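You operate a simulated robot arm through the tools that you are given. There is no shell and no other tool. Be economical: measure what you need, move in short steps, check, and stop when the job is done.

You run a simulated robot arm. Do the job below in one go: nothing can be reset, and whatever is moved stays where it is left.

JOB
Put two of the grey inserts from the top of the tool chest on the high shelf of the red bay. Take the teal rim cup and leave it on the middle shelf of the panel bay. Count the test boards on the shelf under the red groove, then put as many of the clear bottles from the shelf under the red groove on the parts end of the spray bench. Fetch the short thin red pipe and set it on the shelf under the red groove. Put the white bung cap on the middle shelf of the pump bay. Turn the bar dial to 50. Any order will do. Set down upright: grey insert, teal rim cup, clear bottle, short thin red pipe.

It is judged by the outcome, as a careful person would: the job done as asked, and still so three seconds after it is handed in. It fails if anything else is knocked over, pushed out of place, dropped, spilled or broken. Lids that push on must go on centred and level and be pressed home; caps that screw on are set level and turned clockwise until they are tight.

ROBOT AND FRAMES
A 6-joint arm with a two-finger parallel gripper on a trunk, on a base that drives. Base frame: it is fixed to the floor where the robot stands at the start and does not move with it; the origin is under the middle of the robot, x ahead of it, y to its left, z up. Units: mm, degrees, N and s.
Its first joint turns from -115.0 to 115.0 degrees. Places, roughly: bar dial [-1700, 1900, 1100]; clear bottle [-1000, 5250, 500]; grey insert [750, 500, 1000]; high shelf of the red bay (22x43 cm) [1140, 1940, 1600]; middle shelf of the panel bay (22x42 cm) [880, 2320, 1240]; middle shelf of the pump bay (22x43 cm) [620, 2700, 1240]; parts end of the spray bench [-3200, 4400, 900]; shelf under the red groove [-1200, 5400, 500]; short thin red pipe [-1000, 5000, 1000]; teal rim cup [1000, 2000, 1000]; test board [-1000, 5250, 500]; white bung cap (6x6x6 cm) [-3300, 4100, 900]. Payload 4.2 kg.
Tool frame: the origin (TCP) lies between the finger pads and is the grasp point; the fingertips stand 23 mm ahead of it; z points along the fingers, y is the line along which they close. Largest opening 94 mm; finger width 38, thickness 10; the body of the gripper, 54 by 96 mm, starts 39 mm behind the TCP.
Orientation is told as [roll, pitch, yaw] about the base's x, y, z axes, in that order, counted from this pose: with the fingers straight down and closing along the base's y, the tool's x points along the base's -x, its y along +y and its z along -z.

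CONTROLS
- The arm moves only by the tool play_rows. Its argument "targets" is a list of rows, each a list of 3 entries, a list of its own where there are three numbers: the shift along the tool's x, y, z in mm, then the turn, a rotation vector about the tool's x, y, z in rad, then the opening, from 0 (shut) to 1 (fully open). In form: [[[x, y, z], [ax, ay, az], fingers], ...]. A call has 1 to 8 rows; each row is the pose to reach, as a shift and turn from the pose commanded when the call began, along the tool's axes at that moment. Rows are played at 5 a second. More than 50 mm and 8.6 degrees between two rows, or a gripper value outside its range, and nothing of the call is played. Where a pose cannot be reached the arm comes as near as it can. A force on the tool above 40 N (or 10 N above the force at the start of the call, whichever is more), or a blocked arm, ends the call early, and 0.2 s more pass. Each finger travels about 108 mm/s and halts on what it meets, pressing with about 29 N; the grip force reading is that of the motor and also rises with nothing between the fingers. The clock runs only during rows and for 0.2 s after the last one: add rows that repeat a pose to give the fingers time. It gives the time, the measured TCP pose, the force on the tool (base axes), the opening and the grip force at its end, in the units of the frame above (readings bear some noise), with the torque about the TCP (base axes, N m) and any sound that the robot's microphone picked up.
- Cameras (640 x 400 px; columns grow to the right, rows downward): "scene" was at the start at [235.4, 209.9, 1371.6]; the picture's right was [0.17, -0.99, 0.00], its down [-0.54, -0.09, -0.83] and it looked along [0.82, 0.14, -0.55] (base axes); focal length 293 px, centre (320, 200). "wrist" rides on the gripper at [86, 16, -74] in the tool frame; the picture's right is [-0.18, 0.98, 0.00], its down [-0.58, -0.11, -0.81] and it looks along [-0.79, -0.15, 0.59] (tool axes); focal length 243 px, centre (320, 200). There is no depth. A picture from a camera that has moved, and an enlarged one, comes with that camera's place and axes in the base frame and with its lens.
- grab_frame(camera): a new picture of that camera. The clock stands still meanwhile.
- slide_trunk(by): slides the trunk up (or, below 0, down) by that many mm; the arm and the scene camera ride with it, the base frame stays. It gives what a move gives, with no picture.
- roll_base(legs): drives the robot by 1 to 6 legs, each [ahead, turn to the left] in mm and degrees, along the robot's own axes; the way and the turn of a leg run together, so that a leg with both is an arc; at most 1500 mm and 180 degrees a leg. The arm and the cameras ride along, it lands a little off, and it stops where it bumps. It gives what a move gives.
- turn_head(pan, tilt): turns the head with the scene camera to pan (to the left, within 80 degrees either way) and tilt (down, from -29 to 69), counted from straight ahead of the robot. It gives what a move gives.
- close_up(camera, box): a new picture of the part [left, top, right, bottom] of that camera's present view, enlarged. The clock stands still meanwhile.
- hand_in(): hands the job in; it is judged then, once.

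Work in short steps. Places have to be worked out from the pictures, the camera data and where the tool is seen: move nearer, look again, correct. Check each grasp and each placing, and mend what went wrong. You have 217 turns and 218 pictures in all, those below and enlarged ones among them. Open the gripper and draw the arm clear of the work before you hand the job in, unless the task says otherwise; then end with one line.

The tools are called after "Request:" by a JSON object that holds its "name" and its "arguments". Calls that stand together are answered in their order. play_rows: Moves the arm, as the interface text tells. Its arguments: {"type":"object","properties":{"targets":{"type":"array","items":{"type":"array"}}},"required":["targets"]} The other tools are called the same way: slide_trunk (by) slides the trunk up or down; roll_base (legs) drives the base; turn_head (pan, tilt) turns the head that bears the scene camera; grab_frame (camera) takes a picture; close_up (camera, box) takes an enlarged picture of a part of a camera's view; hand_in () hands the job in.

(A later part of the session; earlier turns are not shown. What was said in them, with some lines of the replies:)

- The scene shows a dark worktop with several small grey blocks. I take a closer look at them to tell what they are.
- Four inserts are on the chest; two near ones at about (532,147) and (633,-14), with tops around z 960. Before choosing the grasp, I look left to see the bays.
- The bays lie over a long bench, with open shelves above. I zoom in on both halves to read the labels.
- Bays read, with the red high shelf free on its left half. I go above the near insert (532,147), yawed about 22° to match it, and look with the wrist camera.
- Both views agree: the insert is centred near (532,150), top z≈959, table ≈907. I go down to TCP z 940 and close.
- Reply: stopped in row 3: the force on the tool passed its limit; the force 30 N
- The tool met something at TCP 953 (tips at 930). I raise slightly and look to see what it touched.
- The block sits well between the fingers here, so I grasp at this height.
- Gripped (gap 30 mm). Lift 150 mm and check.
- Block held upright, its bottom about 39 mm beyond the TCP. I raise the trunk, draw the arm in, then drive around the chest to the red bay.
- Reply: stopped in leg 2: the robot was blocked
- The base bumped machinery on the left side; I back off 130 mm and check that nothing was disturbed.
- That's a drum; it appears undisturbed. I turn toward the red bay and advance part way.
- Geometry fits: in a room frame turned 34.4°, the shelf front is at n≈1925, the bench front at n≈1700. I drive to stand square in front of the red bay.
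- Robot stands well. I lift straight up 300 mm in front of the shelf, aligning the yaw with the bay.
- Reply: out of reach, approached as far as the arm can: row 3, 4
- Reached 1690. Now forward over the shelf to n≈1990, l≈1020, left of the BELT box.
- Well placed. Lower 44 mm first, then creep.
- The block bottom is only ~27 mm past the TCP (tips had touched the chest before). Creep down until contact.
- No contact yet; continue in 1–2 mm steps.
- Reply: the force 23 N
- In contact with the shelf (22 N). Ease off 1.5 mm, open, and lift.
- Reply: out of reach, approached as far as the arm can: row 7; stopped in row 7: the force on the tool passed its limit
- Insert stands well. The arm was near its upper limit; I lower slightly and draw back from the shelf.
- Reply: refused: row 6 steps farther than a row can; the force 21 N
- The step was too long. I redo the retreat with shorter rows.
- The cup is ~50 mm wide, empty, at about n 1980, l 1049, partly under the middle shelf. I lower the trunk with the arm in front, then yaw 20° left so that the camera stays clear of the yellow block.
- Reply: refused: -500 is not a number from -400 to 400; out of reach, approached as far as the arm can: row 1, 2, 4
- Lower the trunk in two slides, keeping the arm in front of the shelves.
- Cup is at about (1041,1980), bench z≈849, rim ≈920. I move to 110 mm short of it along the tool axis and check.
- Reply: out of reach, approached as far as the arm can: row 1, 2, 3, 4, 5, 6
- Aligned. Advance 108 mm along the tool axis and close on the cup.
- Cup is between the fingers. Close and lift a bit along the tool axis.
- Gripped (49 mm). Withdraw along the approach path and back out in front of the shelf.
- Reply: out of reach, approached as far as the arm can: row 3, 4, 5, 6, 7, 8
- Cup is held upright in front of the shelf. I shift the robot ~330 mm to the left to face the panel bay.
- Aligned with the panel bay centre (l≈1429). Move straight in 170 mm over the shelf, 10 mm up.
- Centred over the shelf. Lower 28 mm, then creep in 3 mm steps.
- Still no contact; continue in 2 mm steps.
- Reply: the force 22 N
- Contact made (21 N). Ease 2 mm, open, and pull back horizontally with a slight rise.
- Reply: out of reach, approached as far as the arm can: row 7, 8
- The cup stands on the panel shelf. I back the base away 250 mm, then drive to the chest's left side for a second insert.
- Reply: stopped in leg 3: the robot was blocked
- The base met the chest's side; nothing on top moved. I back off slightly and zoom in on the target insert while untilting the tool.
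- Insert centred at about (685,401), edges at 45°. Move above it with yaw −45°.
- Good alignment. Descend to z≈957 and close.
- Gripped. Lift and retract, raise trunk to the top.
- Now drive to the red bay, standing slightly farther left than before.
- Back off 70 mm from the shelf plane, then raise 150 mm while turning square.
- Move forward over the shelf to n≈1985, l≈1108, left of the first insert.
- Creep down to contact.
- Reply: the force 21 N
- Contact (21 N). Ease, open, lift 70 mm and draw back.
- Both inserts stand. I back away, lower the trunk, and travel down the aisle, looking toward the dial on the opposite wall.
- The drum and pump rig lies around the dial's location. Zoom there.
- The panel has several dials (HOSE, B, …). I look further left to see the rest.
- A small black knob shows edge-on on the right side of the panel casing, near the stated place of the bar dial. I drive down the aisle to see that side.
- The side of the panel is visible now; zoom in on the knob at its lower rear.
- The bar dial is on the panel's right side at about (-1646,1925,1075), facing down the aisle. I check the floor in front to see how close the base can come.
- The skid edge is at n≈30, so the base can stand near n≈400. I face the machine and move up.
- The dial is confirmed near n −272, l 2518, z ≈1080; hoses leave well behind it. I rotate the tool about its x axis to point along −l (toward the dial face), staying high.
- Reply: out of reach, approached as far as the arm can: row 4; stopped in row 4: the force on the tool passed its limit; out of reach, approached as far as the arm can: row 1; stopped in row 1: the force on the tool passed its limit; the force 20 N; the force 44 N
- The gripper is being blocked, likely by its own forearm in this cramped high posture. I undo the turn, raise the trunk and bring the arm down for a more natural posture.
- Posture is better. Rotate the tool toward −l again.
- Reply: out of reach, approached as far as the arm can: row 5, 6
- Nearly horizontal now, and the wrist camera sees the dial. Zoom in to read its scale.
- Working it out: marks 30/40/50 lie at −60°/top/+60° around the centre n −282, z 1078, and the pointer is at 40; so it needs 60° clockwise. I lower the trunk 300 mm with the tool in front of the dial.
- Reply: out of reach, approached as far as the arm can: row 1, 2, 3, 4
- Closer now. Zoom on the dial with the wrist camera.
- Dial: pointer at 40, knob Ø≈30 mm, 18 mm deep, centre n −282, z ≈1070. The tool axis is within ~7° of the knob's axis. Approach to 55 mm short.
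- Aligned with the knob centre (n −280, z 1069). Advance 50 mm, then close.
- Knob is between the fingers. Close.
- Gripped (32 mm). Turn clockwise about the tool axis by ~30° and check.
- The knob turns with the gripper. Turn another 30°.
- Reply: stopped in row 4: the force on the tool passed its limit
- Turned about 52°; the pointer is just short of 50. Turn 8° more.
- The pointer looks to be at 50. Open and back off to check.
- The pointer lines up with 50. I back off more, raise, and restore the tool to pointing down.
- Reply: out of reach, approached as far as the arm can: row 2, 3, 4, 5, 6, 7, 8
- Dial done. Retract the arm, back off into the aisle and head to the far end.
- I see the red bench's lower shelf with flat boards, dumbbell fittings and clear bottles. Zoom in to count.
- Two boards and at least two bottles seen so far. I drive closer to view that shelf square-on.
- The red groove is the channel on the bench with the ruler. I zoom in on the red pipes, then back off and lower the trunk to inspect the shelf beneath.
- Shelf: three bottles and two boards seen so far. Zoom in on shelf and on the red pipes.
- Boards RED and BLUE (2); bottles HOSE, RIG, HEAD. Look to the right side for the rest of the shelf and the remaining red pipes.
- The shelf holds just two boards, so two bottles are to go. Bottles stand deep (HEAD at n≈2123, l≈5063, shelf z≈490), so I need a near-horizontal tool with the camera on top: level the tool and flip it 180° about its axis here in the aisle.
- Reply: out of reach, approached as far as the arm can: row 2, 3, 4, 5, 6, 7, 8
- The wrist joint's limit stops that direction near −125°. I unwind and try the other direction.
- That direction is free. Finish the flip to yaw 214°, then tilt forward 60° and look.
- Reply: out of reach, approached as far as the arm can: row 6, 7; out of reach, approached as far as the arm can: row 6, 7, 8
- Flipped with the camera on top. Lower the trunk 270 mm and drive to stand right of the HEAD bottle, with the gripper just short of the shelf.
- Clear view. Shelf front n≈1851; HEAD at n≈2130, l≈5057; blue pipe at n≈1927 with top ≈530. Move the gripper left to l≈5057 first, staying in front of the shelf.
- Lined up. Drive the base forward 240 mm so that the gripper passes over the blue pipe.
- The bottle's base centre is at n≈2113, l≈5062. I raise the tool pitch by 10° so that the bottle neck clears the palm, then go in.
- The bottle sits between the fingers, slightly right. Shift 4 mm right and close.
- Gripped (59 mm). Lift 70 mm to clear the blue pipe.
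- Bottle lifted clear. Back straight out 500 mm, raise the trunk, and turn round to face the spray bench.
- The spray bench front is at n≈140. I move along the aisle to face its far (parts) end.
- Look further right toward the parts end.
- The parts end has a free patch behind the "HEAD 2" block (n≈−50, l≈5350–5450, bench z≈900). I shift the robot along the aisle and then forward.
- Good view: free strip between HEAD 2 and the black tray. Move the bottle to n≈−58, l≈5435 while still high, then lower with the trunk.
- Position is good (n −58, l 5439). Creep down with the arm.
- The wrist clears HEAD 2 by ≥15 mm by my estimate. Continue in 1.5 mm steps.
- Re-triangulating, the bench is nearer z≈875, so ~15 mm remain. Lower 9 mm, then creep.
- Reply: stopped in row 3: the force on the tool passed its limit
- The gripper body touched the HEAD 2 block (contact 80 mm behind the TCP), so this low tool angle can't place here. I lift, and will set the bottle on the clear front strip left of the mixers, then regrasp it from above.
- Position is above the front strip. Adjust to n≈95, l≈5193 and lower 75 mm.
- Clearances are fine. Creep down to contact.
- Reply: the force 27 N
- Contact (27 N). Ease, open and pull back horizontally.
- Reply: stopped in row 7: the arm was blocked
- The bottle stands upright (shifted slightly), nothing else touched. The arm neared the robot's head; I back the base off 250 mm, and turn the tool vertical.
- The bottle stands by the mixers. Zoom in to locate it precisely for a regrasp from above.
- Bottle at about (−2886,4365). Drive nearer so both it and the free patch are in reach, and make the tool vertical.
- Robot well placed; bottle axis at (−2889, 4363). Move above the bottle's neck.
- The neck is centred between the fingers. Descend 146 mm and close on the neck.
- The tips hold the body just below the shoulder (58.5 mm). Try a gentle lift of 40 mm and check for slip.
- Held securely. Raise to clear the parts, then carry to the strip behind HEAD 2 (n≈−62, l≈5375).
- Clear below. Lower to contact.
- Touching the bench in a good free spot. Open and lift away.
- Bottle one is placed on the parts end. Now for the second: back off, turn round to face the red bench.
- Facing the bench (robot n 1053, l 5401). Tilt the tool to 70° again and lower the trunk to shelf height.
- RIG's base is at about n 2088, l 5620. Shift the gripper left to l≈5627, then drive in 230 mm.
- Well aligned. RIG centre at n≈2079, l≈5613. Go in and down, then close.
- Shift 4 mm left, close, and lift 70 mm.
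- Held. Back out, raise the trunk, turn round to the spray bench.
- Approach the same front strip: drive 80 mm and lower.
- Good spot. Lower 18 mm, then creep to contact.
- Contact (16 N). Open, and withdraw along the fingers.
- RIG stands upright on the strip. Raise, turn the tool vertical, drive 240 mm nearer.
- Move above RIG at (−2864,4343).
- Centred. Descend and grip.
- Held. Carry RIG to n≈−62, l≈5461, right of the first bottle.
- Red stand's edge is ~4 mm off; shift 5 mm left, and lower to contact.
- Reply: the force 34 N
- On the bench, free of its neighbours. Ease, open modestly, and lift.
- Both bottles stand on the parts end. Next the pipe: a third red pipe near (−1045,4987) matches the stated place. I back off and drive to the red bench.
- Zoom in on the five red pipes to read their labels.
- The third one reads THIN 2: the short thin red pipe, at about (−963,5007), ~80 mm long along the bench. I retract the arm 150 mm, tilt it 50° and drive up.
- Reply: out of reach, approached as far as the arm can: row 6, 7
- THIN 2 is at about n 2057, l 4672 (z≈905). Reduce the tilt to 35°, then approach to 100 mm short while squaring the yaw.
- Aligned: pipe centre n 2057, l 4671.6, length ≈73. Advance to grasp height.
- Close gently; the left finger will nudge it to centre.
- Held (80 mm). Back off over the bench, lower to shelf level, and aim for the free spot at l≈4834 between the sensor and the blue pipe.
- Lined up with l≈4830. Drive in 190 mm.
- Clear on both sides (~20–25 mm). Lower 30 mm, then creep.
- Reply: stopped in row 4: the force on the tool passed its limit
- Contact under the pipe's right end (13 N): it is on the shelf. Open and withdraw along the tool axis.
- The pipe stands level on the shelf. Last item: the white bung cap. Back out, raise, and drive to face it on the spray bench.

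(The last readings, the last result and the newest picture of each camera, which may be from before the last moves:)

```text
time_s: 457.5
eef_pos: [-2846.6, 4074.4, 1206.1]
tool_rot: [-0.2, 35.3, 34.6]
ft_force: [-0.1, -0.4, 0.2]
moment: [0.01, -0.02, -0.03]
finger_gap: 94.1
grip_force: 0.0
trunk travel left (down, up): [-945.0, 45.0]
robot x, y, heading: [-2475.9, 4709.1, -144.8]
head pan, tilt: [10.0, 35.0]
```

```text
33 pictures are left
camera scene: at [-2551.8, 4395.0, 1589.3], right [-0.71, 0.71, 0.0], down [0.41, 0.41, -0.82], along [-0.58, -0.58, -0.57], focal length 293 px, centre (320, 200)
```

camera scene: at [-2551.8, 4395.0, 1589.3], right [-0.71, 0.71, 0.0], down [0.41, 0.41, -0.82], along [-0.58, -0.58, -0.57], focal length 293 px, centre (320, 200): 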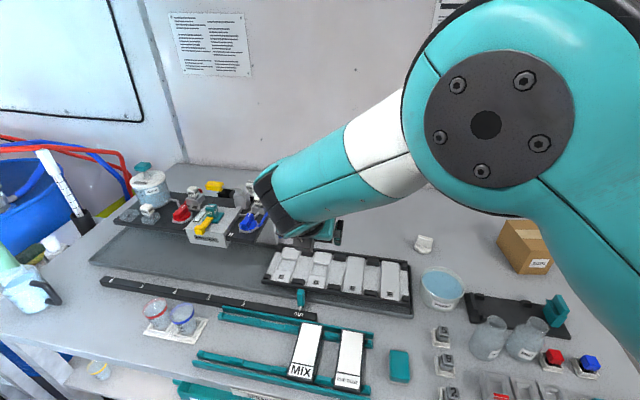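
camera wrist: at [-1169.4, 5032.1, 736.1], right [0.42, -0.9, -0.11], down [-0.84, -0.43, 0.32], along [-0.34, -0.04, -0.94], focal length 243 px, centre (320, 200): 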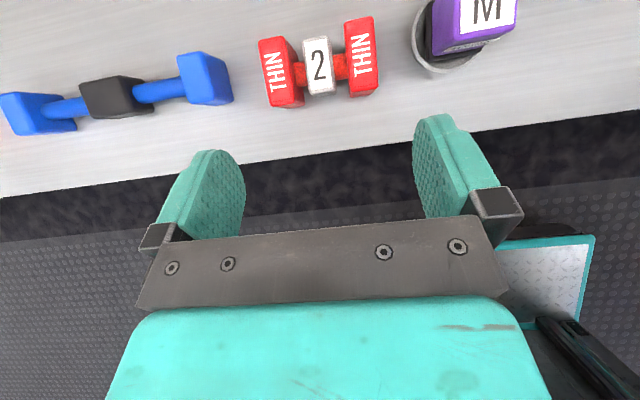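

Cap at about (−3300,4138), behind the rinse bowl. Zoom in on it.

Request:
{"name": "close_up", "arguments": {"camera": "scene", "box": [380, 210, 480, 310]}}

```text
4.00 times, centred on (430, 260) of scene
camera zoom: at [-2551.8, 4395.0, 1589.3], right [-0.71, 0.71, 0.0], down [0.41, 0.41, -0.82], along [-0.58, -0.58, -0.57], focal length 1171 px, centre (-120, -40)
```

zoom: 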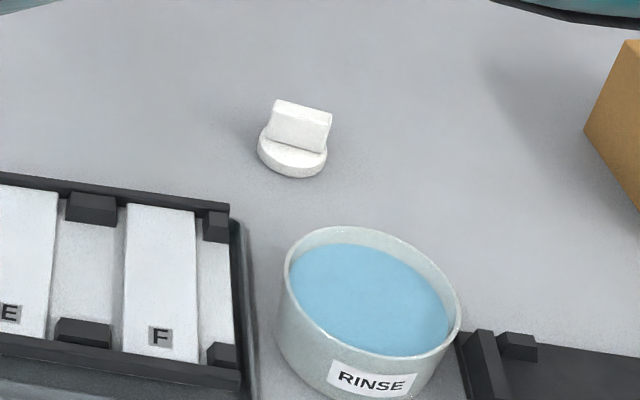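

Plan: grip the 60 mm disc with a 55° tilt, passing above the bowl. First tilt, then move the base 95 mm closer.

Request:
{"name": "play_rows", "arguments": {"targets": [[[0, 0, 0], [0, 0.117, 0], 1], [[0, 0, 0], [0, 0.233, 0], 1], [[0, 0, 0], [0, 0.35, 0], 1]]}}

Request:
{"name": "roll_base", "arguments": {"legs": [[95, 0]]}}

Request:
{"name": "play_rows", "arguments": {"targets": [[[-1.7, 36.6, 23.7], [-0.016, 0, 0.011], 1], [[-3.5, 73.2, 47.3], [-0.032, 0, 0.022], 1], [[-5.2, 110, 71], [-0.048, 0, 0.034], 1], [[-7, 146.5, 94.6], [-0.064, 0, 0.045], 1], [[-8.7, 183, 118], [-0.081, 0, 0.056], 1], [[-10.4, 220, 142], [-0.097, 0, 0.067], 1], [[-12.2, 256, 165.6], [-0.113, 0, 0.079], 1], [[-13.9, 293, 189.3], [-0.129, 0, 0.09], 1]]}}

Request:
{"name": "grab_frame", "arguments": {"camera": "wrist"}}

Request:
{"name": "grab_frame", "arguments": {"camera": "scene"}}

```text
time_s: 458.3
eef_pos: [-2846.0, 4074.9, 1204.8]
tool_rot: [-0.3, 55.4, 34.4]
ft_force: [-1.0, 0.4, 0.0]
moment: [-0.01, -0.01, 0.01]
finger_gap: 93.9
grip_force: 0.0
trunk travel left (down, up): [-945.0, 45.0]
robot x, y, heading: [-2472.0, 4703.4, -144.9]
head pan, tilt: [10.0, 35.0]
```

```text
time_s: 459.4
eef_pos: [-2924.3, 4019.8, 1206.0]
tool_rot: [-0.2, 55.4, 34.5]
ft_force: [0.2, 0.4, -0.6]
moment: [0.04, 0.03, -0.03]
finger_gap: 93.9
grip_force: 0.0
trunk travel left (down, up): [-945.0, 45.0]
robot x, y, heading: [-2551.6, 4646.7, -144.7]
head pan, tilt: [10.0, 35.0]
```

```text
time_s: 461.2
eef_pos: [-3213.2, 4176.9, 1085.2]
tool_rot: [-0.4, 55.4, 25.2]
ft_force: [-0.1, -0.8, 0.3]
moment: [-0.01, -0.01, -0.01]
finger_gap: 93.8
grip_force: 0.1
trunk travel left (down, up): [-945.0, 45.0]
robot x, y, heading: [-2551.2, 4650.2, -144.8]
head pan, tilt: [10.0, 35.0]
```

```text
31 pictures are left
camera wrist: at [-3209.4, 4197.3, 1199.1], right [-0.33, 0.93, -0.16], down [0.94, 0.33, -0.02], along [0.03, -0.15, -0.99], focal length 243 px, centre (320, 200)
```

wrist: 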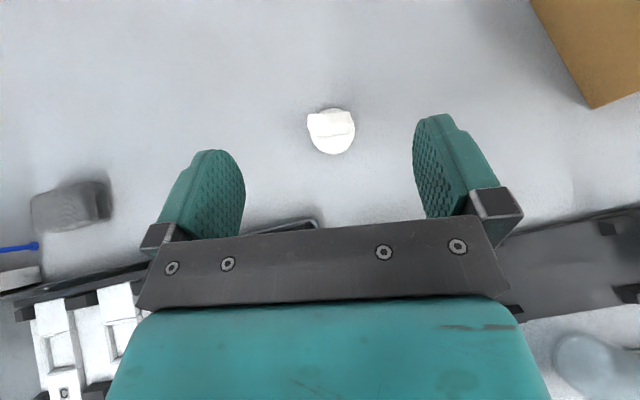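

```text
30 pictures are left
camera scene: at [-2629.8, 4340.2, 1589.3], right [-0.71, 0.71, 0.0], down [0.41, 0.41, -0.82], along [-0.58, -0.58, -0.57], focal length 293 px, centre (320, 200)
```

scene: 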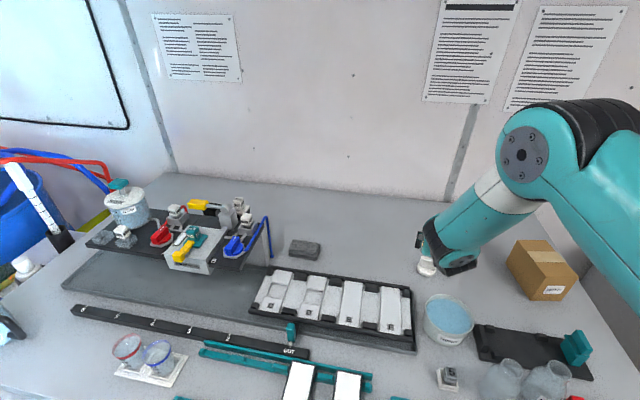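

The pose is reachable. Approach to ~60 mm short of the cap and re-measure.

Request:
{"name": "play_rows", "arguments": {"targets": [[[-28, -1, 33], [0, 0, 0], 1], [[-56, -2, 66], [0, 0, 0], 1], [[-85, -3.2, 98.6], [0, 0, 0], 1]]}}

Request:
{"name": "grab_frame", "arguments": {"camera": "wrist"}}

Request:
{"name": "close_up", "arguments": {"camera": "scene", "box": [370, 180, 530, 350]}}

```text
time_s: 462.0
eef_pos: [-3240.6, 4159.8, 960.0]
tool_rot: [-0.4, 55.4, 25.4]
ft_force: [0.6, 0.6, 1.7]
moment: [-0.01, -0.01, -0.02]
finger_gap: 94.2
grip_force: 0.0
trunk travel left (down, up): [-945.0, 45.0]
robot x, y, heading: [-2553.9, 4647.8, -145.3]
head pan, tilt: [10.0, 35.0]
```

```text
29 pictures are left
camera wrist: at [-3236.6, 4180.4, 1073.2], right [-0.33, 0.93, -0.16], down [0.94, 0.33, -0.02], along [0.03, -0.15, -0.99], focal length 243 px, centre (320, 200)
```

wrist: 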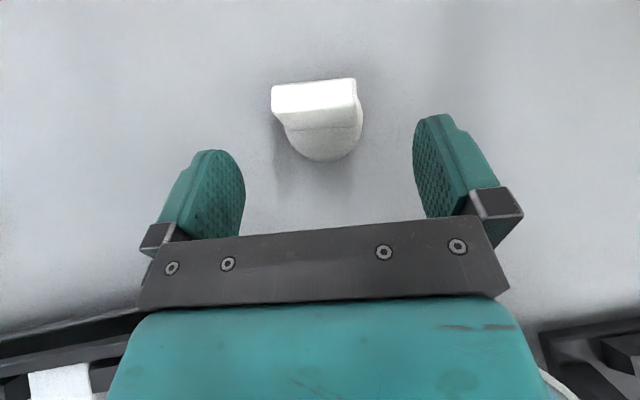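

```text
2.35 times, centred on (450, 265) of scene
camera zoom: at [-2630.1, 4340.6, 1589.5], right [-0.71, 0.71, 0.0], down [0.41, 0.41, -0.82], along [-0.58, -0.58, -0.57], focal length 689 px, centre (14, 47)
```

zoom: 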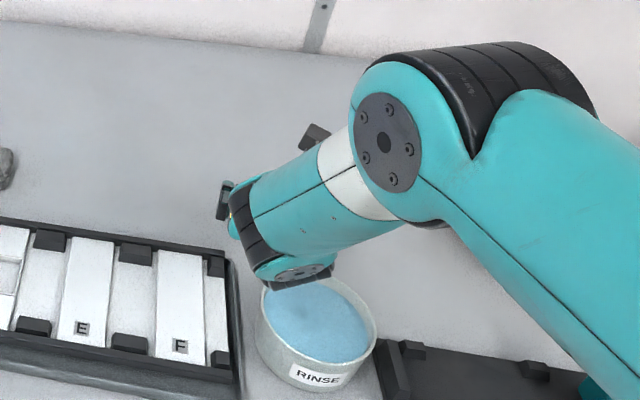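

The wrist comes close to the bowl rim, so I grip the cap's upright tab instead (higher) and reduce the tilt by 7°.

Request:
{"name": "play_rows", "arguments": {"targets": [[[0, 0, 0], [0, -0.06, 0], 1], [[0, 0, 0], [0, -0.12, 0], 1]]}}

Request:
{"name": "play_rows", "arguments": {"targets": [[[9, 0, 20], [0, 0, 0], 1], [[17.9, -0.7, 41.3], [0, 0, 0], 1], [[17.9, -0.7, 41.3], [0, 0, 0], 1]]}}

Request:
{"name": "grab_frame", "arguments": {"camera": "wrist"}}

Request:
{"name": "close_up", "arguments": {"camera": "scene", "box": [370, 180, 530, 350]}}

```text
time_s: 462.6
eef_pos: [-3241.0, 4159.4, 959.6]
tool_rot: [-0.3, 48.5, 25.5]
ft_force: [0.0, 0.3, 0.2]
moment: [0.0, -0.03, 0.0]
finger_gap: 94.1
grip_force: 0.1
trunk travel left (down, up): [-945.0, 45.0]
robot x, y, heading: [-2550.7, 4650.4, -145.0]
head pan, tilt: [10.0, 35.0]
```

```text
time_s: 463.4
eef_pos: [-3280.2, 4139.4, 945.9]
tool_rot: [-0.3, 48.6, 25.4]
ft_force: [0.4, 0.2, 0.4]
moment: [0.01, 0.01, -0.01]
finger_gap: 93.9
grip_force: 0.1
trunk travel left (down, up): [-945.0, 45.0]
robot x, y, heading: [-2549.8, 4650.8, -145.1]
head pan, tilt: [10.0, 35.0]
```

```text
27 pictures are left
camera wrist: at [-3288.3, 4153.6, 1060.1], right [-0.31, 0.94, -0.14], down [0.94, 0.33, 0.1], along [0.14, -0.1, -0.98], focal length 243 px, centre (320, 200)
```

wrist: 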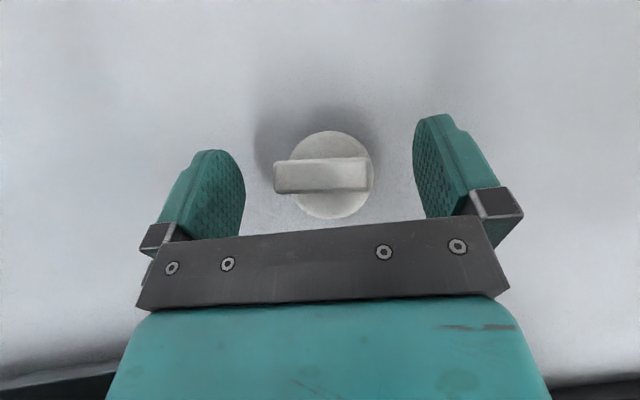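

```text
2.35 times, centred on (450, 265) of scene
camera zoom: at [-2630.4, 4340.3, 1589.3], right [-0.71, 0.71, 0.0], down [0.41, 0.41, -0.82], along [-0.58, -0.58, -0.57], focal length 689 px, centre (14, 47)
```

zoom: 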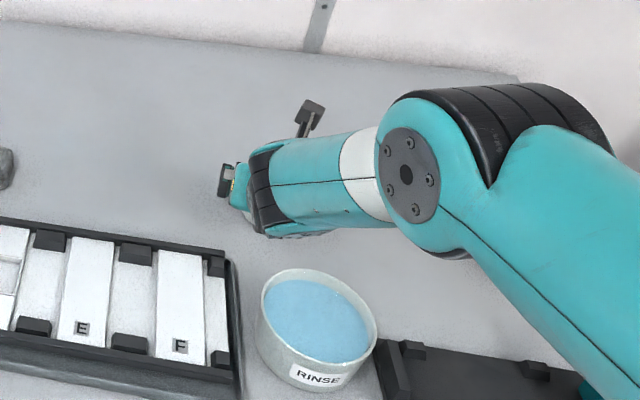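

Tab is exactly at the TCP and the wrist clears the bowl. Close and lift.

Request:
{"name": "play_rows", "arguments": {"targets": [[[0, 0, 0], [0, 0, 0], 0.7], [[0, 0, 0], [0, 0, 0], 0.5], [[0, 0, 0], [0, 0, 0], 0.38], [[0, 0, 0], [0, 0, 0], 0.35], [[0, 0, 0], [0, 0, 0], 0.35]]}}

Request:
{"name": "play_rows", "arguments": {"targets": [[[15, 0, -13.3], [0, 0, 0], 0.35], [[37, 0, -33], [0, 0, 0], 0.35], [[67, 0, -60], [0, 0, 0], 0.35], [[97, 0, -86], [0, 0, 0], 0.35]]}}

Request:
{"name": "grab_frame", "arguments": {"camera": "wrist"}}

```text
time_s: 464.6
eef_pos: [-3279.9, 4139.7, 946.7]
tool_rot: [-0.4, 48.6, 25.4]
ft_force: [-0.8, 0.8, 0.6]
moment: [0.01, 0.0, 0.01]
finger_gap: 46.0
grip_force: 28.6
trunk travel left (down, up): [-945.0, 45.0]
robot x, y, heading: [-2549.7, 4649.1, -145.0]
head pan, tilt: [10.0, 35.0]
```

```text
time_s: 465.6
eef_pos: [-3278.8, 4141.0, 1074.8]
tool_rot: [-0.3, 48.4, 25.4]
ft_force: [-0.6, 0.0, -0.5]
moment: [0.01, 0.0, 0.01]
finger_gap: 46.1
grip_force: 28.8
trunk travel left (down, up): [-945.0, 45.0]
robot x, y, heading: [-2552.6, 4648.4, -144.9]
head pan, tilt: [10.0, 35.0]
```

```text
25 pictures are left
camera wrist: at [-3286.6, 4154.3, 1189.1], right [-0.31, 0.94, -0.14], down [0.94, 0.33, 0.1], along [0.14, -0.1, -0.98], focal length 243 px, centre (320, 200)
```

wrist: 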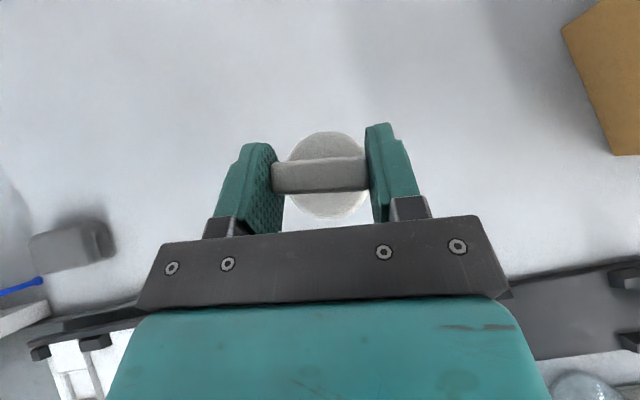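

Held securely. Back out, retract the arm, raise, and head back down the aisle to the pump bay.

Request:
{"name": "roll_base", "arguments": {"legs": [[-450, 0]]}}

Request:
{"name": "play_rows", "arguments": {"targets": [[[-28, 0, -33], [0, 0, 0], 0.35], [[-56, 0, -66], [0, 0, 0], 0.35], [[-84, 0, -99], [0, 0, 0], 0.35], [[-112, 0, -132], [0, 0, 0], 0.35], [[-140, 0, -165], [0, 0, 0], 0.35], [[-165, 0, -195], [0, 0, 0], 0.35]]}}

Request:
{"name": "roll_base", "arguments": {"legs": [[0, 89.4], [1500, 0], [1000, 0]]}}

Request:
{"name": "turn_head", "arguments": {"pan": 20, "tilt": 15}}

Request:
{"name": "grab_frame", "arguments": {"camera": "scene"}}

```text
time_s: 468.4
eef_pos: [-2909.8, 4398.9, 1075.1]
tool_rot: [-0.3, 48.5, 25.3]
ft_force: [-0.6, 0.2, -0.5]
moment: [0.03, 0.01, 0.03]
finger_gap: 45.8
grip_force: 29.1
trunk travel left (down, up): [-945.0, 45.0]
robot x, y, heading: [-2181.4, 4908.2, -145.1]
head pan, tilt: [10.0, 35.0]
```

```text
time_s: 469.8
eef_pos: [-2680.1, 4508.5, 1081.7]
tool_rot: [-0.4, 48.5, 25.3]
ft_force: [-0.2, -0.6, -0.9]
moment: [-0.02, -0.05, 0.01]
finger_gap: 45.9
grip_force: 28.7
trunk travel left (down, up): [-945.0, 45.0]
robot x, y, heading: [-2185.5, 4905.1, -145.0]
head pan, tilt: [10.0, 35.0]
```

```text
time_s: 485.8
eef_pos: [-408.7, 2300.1, 1080.8]
tool_rot: [-0.3, 48.5, 114.1]
ft_force: [0.0, 0.4, -0.9]
moment: [-0.02, -0.02, 0.0]
finger_gap: 45.3
grip_force: 28.9
trunk travel left (down, up): [-945.0, 45.0]
robot x, y, heading: [-797.2, 2802.5, -56.2]
head pan, tilt: [10.0, 35.0]
```

```text
time_s: 486.6
eef_pos: [-408.3, 2299.6, 1081.9]
tool_rot: [-0.3, 48.5, 114.0]
ft_force: [-0.2, -0.7, -0.6]
moment: [0.03, -0.01, 0.01]
finger_gap: 45.5
grip_force: 28.7
trunk travel left (down, up): [-945.0, 45.0]
robot x, y, heading: [-797.5, 2803.1, -56.4]
head pan, tilt: [20.0, 15.0]
```

```text
24 pictures are left
camera scene: at [-479.5, 2730.7, 1621.2], right [-0.59, -0.8, 0.0], down [-0.21, 0.15, -0.97], along [0.78, -0.57, -0.26], focal length 293 px, centre (320, 200)
```

scene: 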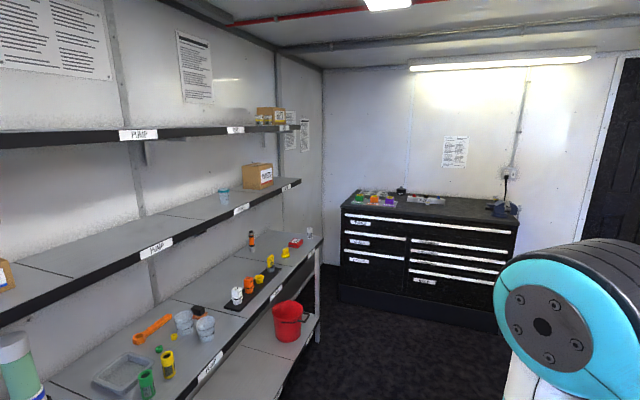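

The cup, inserts and everything look in order. Continue 1000 mm and turn to face the pump bay.

Request:
{"name": "roll_base", "arguments": {"legs": [[1000, 0], [0, 90.6]]}}

Request:
{"name": "turn_head", "arguments": {"pan": 15, "tilt": 10}}

Request:
{"name": "grab_frame", "arguments": {"camera": "scene"}}

```text
time_s: 495.6
eef_pos: [259.5, 2364.5, 1082.1]
tool_rot: [-0.2, 48.5, -155.6]
ft_force: [-0.3, -0.9, -1.1]
moment: [0.0, 0.01, -0.01]
finger_gap: 45.2
grip_force: 29.0
trunk travel left (down, up): [-945.0, 45.0]
robot x, y, heading: [-243.4, 1972.3, 33.7]
head pan, tilt: [20.0, 15.0]
```

```text
time_s: 496.3
eef_pos: [259.9, 2364.7, 1081.2]
tool_rot: [-0.3, 48.5, -155.6]
ft_force: [-0.3, 0.3, -0.4]
moment: [0.0, 0.0, -0.03]
finger_gap: 45.3
grip_force: 28.8
trunk travel left (down, up): [-945.0, 45.0]
robot x, y, heading: [-242.2, 1970.5, 33.8]
head pan, tilt: [15.0, 10.0]
```

```text
23 pictures are left
camera scene: at [-169.8, 2291.0, 1629.4], right [0.75, -0.66, 0.0], down [-0.11, -0.13, -0.98], along [0.65, 0.74, -0.17], focal length 293 px, centre (320, 200)
```

scene: 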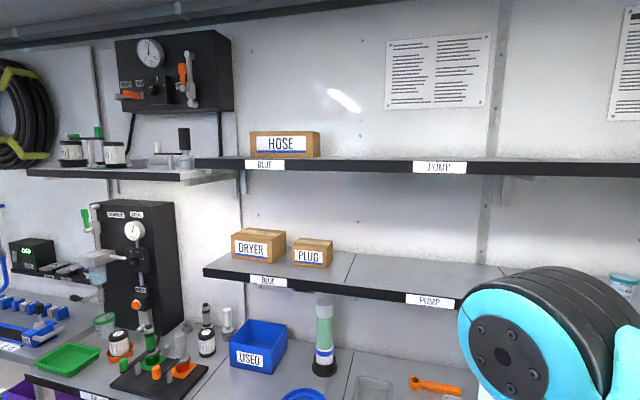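

The pump middle shelf is empty. Raise the hand to z≈1340 in front of it, shifting to l≈1868, then drive 300 mm forward.

Request:
{"name": "slide_trunk", "arguments": {"by": 45}}

Request:
{"name": "play_rows", "arguments": {"targets": [[[32, -12, -28.5], [0, 0, 0], 0.35], [[64, -24, -57], [0, 0, 0], 0.35], [[97, -36, -85.5], [0, 0, 0], 0.35], [[129, -48, -114], [0, 0, 0], 0.35], [[161, -60, -142.5], [0, 0, 0], 0.35]]}}

Request:
{"name": "roll_base", "arguments": {"legs": [[300, 0]]}}

Request:
{"name": "grab_frame", "arguments": {"camera": "wrist"}}

Request:
{"name": "grab_frame", "arguments": {"camera": "scene"}}

```text
time_s: 497.2
eef_pos: [259.3, 2363.9, 1127.1]
tool_rot: [-0.3, 48.5, -155.7]
ft_force: [0.6, 0.2, -0.2]
moment: [0.03, 0.0, 0.0]
finger_gap: 45.3
grip_force: 29.0
trunk travel left (down, up): [-990.0, 0.0]
robot x, y, heading: [-243.5, 1977.6, 33.7]
head pan, tilt: [15.0, 10.0]
```

```text
time_s: 498.4
eef_pos: [235.7, 2419.1, 1341.9]
tool_rot: [-0.2, 48.4, -155.5]
ft_force: [-0.1, -0.3, -1.2]
moment: [-0.01, -0.02, 0.01]
finger_gap: 45.3
grip_force: 28.9
trunk travel left (down, up): [-990.0, 0.0]
robot x, y, heading: [-244.7, 1971.5, 33.6]
head pan, tilt: [15.0, 10.0]
```

```text
time_s: 500.4
eef_pos: [486.7, 2583.3, 1342.8]
tool_rot: [-0.2, 48.5, -155.8]
ft_force: [-0.4, 0.2, 0.0]
moment: [0.01, 0.01, -0.03]
finger_gap: 45.1
grip_force: 28.5
trunk travel left (down, up): [-990.0, 0.0]
robot x, y, heading: [2.7, 2140.8, 33.8]
head pan, tilt: [15.0, 10.0]
```

```text
22 pictures are left
camera wrist: at [494.1, 2569.5, 1455.9], right [0.29, -0.95, -0.14], down [-0.95, -0.31, 0.1], along [-0.14, 0.1, -0.98], focal length 243 px, centre (320, 200)
```

wrist: 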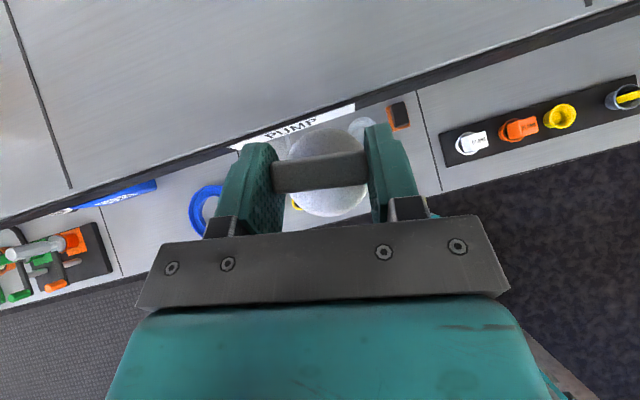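

```text
21 pictures are left
camera scene: at [79.8, 2457.0, 1674.5], right [0.75, -0.66, 0.0], down [-0.11, -0.13, -0.98], along [0.65, 0.74, -0.17], focal length 293 px, centre (320, 200)
```

scene: 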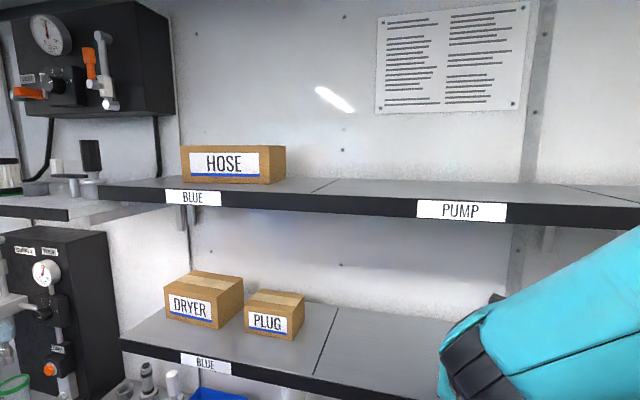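

Clear ahead. Drive 112 mm further so that the cap hangs over the shelf, and check.

Request:
{"name": "roll_base", "arguments": {"legs": [[112, 0]]}}

Request:
{"name": "turn_head", "arguments": {"pan": -5, "tilt": 25}}

Request:
{"name": "grab_frame", "arguments": {"camera": "scene"}}

Request:
{"name": "grab_frame", "arguments": {"camera": "wrist"}}

```text
time_s: 501.6
eef_pos: [578.9, 2645.9, 1341.8]
tool_rot: [-0.3, 48.5, -155.8]
ft_force: [0.1, 0.4, 0.1]
moment: [0.02, 0.01, -0.01]
finger_gap: 45.4
grip_force: 28.6
trunk travel left (down, up): [-990.0, 0.0]
robot x, y, heading: [96.1, 2204.6, 33.7]
head pan, tilt: [15.0, 10.0]
```

```text
time_s: 502.5
eef_pos: [578.5, 2645.2, 1341.8]
tool_rot: [-0.3, 48.5, -155.9]
ft_force: [0.2, 0.7, 0.5]
moment: [-0.02, -0.02, 0.01]
finger_gap: 45.1
grip_force: 28.9
trunk travel left (down, up): [-990.0, 0.0]
robot x, y, heading: [94.5, 2201.7, 33.6]
head pan, tilt: [-5.0, 25.0]
```

```text
20 pictures are left
camera scene: at [191.9, 2493.3, 1650.1], right [0.48, -0.88, 0.0], down [-0.37, -0.2, -0.91], along [0.79, 0.44, -0.42], focal length 293 px, centre (320, 200)
```

scene: 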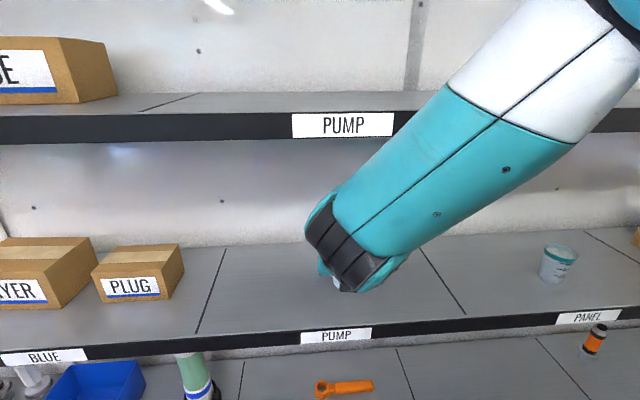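

```text
19 pictures are left
camera wrist: at [586.7, 2631.2, 1455.7], right [0.29, -0.95, -0.14], down [-0.95, -0.31, 0.1], along [-0.14, 0.1, -0.98], focal length 243 px, centre (320, 200)
```

wrist: 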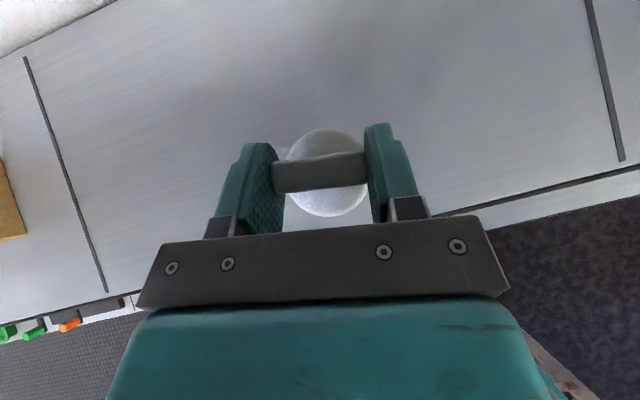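

Centred in the pump bay. Lower 32 mm, then creep to contact.

Request:
{"name": "play_rows", "arguments": {"targets": [[[-12, 0, 10.6], [0, 0, 0], 0.35], [[-20, 0, 17.7], [0, 0, 0], 0.35], [[-25, 0, 22], [0, 0, 0], 0.35], [[-27.5, 0, 24.3], [0, 0, 0], 0.35]]}}

Request:
{"name": "play_rows", "arguments": {"targets": [[[-1.3, 0, 1.1], [0, 0, 0], 0.35], [[-2.6, 0, 2.3], [0, 0, 0], 0.35], [[-3.9, 0, 3.4], [0, 0, 0], 0.35]]}}

```text
time_s: 503.5
eef_pos: [577.2, 2646.4, 1305.8]
tool_rot: [-0.2, 48.5, -155.8]
ft_force: [-0.6, -0.1, -0.2]
moment: [0.0, -0.01, -0.02]
finger_gap: 45.2
grip_force: 29.1
trunk travel left (down, up): [-990.0, 0.0]
robot x, y, heading: [97.2, 2201.3, 33.7]
head pan, tilt: [-5.0, 25.0]
```

```text
time_s: 504.3
eef_pos: [579.1, 2645.6, 1300.9]
tool_rot: [-0.3, 48.6, -155.8]
ft_force: [-1.0, -0.4, 0.8]
moment: [-0.02, 0.02, 0.01]
finger_gap: 45.1
grip_force: 28.9
trunk travel left (down, up): [-990.0, 0.0]
robot x, y, heading: [98.7, 2203.3, 33.9]
head pan, tilt: [-5.0, 25.0]
```

Request:
{"name": "play_rows", "arguments": {"targets": [[[-1.3, 0, 1.1], [0, 0, 0], 0.35], [[-2.6, 0, 2.3], [0, 0, 0], 0.35], [[-3.9, 0, 3.4], [0, 0, 0], 0.35]]}}

```text
time_s: 505.1
eef_pos: [577.4, 2646.6, 1297.5]
tool_rot: [-0.5, 48.6, -155.9]
ft_force: [-1.7, -1.3, 14.0]
moment: [-0.25, 0.13, -0.04]
finger_gap: 45.6
grip_force: 29.0
trunk travel left (down, up): [-990.0, 0.0]
robot x, y, heading: [94.1, 2202.5, 33.7]
head pan, tilt: [-5.0, 25.0]
```

Contact (14 N). Ease, open and withdraw along the tool axis a little, then by the base.

Request:
{"name": "play_rows", "arguments": {"targets": [[[0.8, 0, -0.7], [0, 0, 0], 0.5], [[0.8, 0, -0.7], [0, 0, 0], 0.7], [[0.8, 0, -0.7], [0, 0, 0], 0.85], [[0.8, 0, -0.7], [0, 0, 0], 0.85], [[0.8, 0, -30], [0, 0, 0], 0.85], [[0.8, 0, -65], [0, 0, 0], 0.85]]}}

Request:
{"name": "roll_base", "arguments": {"legs": [[-300, 0]]}}

Request:
{"name": "turn_head", "arguments": {"pan": 0, "tilt": 15}}

Request:
{"name": "grab_frame", "arguments": {"camera": "scene"}}

```text
time_s: 506.5
eef_pos: [533.9, 2626.3, 1341.0]
tool_rot: [-0.3, 48.4, -155.8]
ft_force: [1.6, 0.7, -0.6]
moment: [0.0, 0.02, -0.01]
finger_gap: 79.9
grip_force: 0.0
trunk travel left (down, up): [-990.0, 0.0]
robot x, y, heading: [95.1, 2203.3, 33.6]
head pan, tilt: [-5.0, 25.0]
```

```text
time_s: 508.5
eef_pos: [285.5, 2457.2, 1340.0]
tool_rot: [-0.3, 48.5, -156.0]
ft_force: [0.1, 0.6, -0.1]
moment: [-0.02, -0.02, 0.03]
finger_gap: 80.0
grip_force: 0.1
trunk travel left (down, up): [-990.0, 0.0]
robot x, y, heading: [-155.5, 2038.3, 33.5]
head pan, tilt: [-5.0, 25.0]
```

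```text
time_s: 509.2
eef_pos: [283.1, 2457.7, 1338.3]
tool_rot: [-0.2, 48.6, -156.1]
ft_force: [0.4, -0.9, 0.6]
moment: [0.02, 0.0, 0.03]
finger_gap: 79.9
grip_force: 0.0
trunk travel left (down, up): [-990.0, 0.0]
robot x, y, heading: [-152.0, 2034.1, 33.5]
head pan, tilt: [0.0, 15.0]
```

```text
18 pictures are left
camera scene: at [-61.7, 2333.2, 1666.2], right [0.55, -0.83, 0.0], down [-0.22, -0.14, -0.97], along [0.81, 0.53, -0.26], focal length 293 px, centre (320, 200)
```

scene: 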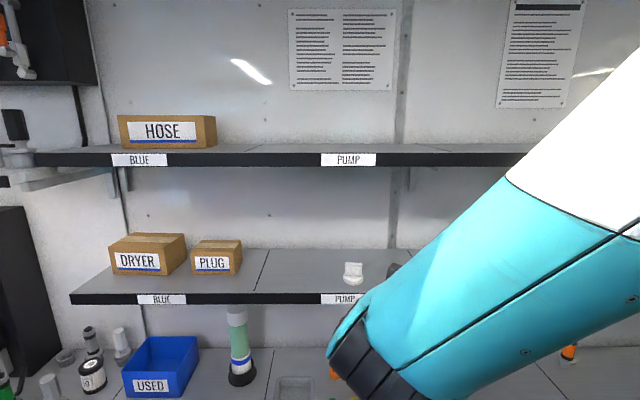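

The cap stands on the pump shelf. A final look at the cap, cup and inserts.

Request:
{"name": "close_up", "arguments": {"camera": "scene", "box": [320, 240, 400, 310]}}

Request:
{"name": "roll_base", "arguments": {"legs": [[-150, 0]]}}

Request:
{"name": "turn_head", "arguments": {"pan": -45, "tilt": 10}}

Request:
{"name": "grab_frame", "arguments": {"camera": "scene"}}

```text
5.71 times, centred on (360, 275) of scene
camera zoom: at [-61.7, 2333.2, 1666.2], right [0.55, -0.83, 0.0], down [-0.22, -0.14, -0.97], along [0.81, 0.53, -0.26], focal length 1673 px, centre (91, -229)
```

zoom: 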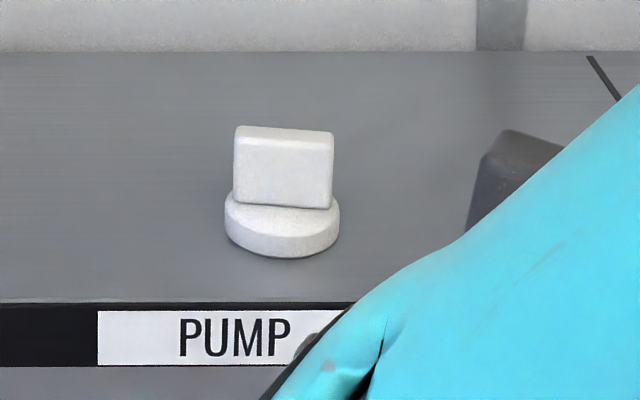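

```text
time_s: 510.6
eef_pos: [156.9, 2376.2, 1339.1]
tool_rot: [-0.3, 48.6, -155.8]
ft_force: [0.4, -0.5, -0.1]
moment: [-0.01, -0.01, -0.01]
finger_gap: 80.0
grip_force: 0.0
trunk travel left (down, up): [-990.0, 0.0]
robot x, y, heading: [-278.8, 1951.1, 33.6]
head pan, tilt: [0.0, 15.0]
```

```text
time_s: 511.7
eef_pos: [156.2, 2374.7, 1339.7]
tool_rot: [-0.2, 48.5, -155.9]
ft_force: [-0.2, 0.0, 0.4]
moment: [0.01, -0.01, 0.01]
finger_gap: 80.1
grip_force: 0.0
trunk travel left (down, up): [-990.0, 0.0]
robot x, y, heading: [-279.1, 1951.2, 33.6]
head pan, tilt: [-45.0, 10.0]
```

```text
16 pictures are left
camera scene: at [-174.9, 2180.2, 1674.4], right [-0.2, -0.98, 0.0], down [-0.17, 0.03, -0.98], along [0.97, -0.19, -0.17], focal length 293 px, centre (320, 200)
```

scene: 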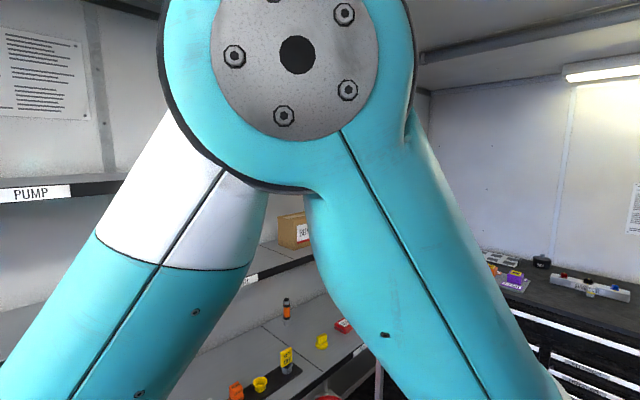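

The cap sits flat. Cup and inserts were seen in place on the drive back, the dial was read at 50, the gripper is open and the arm is clear. Handing in.

Request:
{"name": "hand_in", "arguments": {}}

```text
The job is handed in.
```

I did every part of the job and handed it in. That is two grey inserts on the red bay's high shelf, the teal rim cup on the panel bay's middle shelf, two clear bottles (for the two test boards I counted) on the parts end of the spray bench, the short thin red pipe on the shelf under the red groove, the white bung cap on the pump bay's middle shelf, and the bar dial at 50. Along the way the base bumped a drum and the tool chest's side, and the gripper pressed on the "HEAD 2" block; nothing looked moved in the pictures afterwards.
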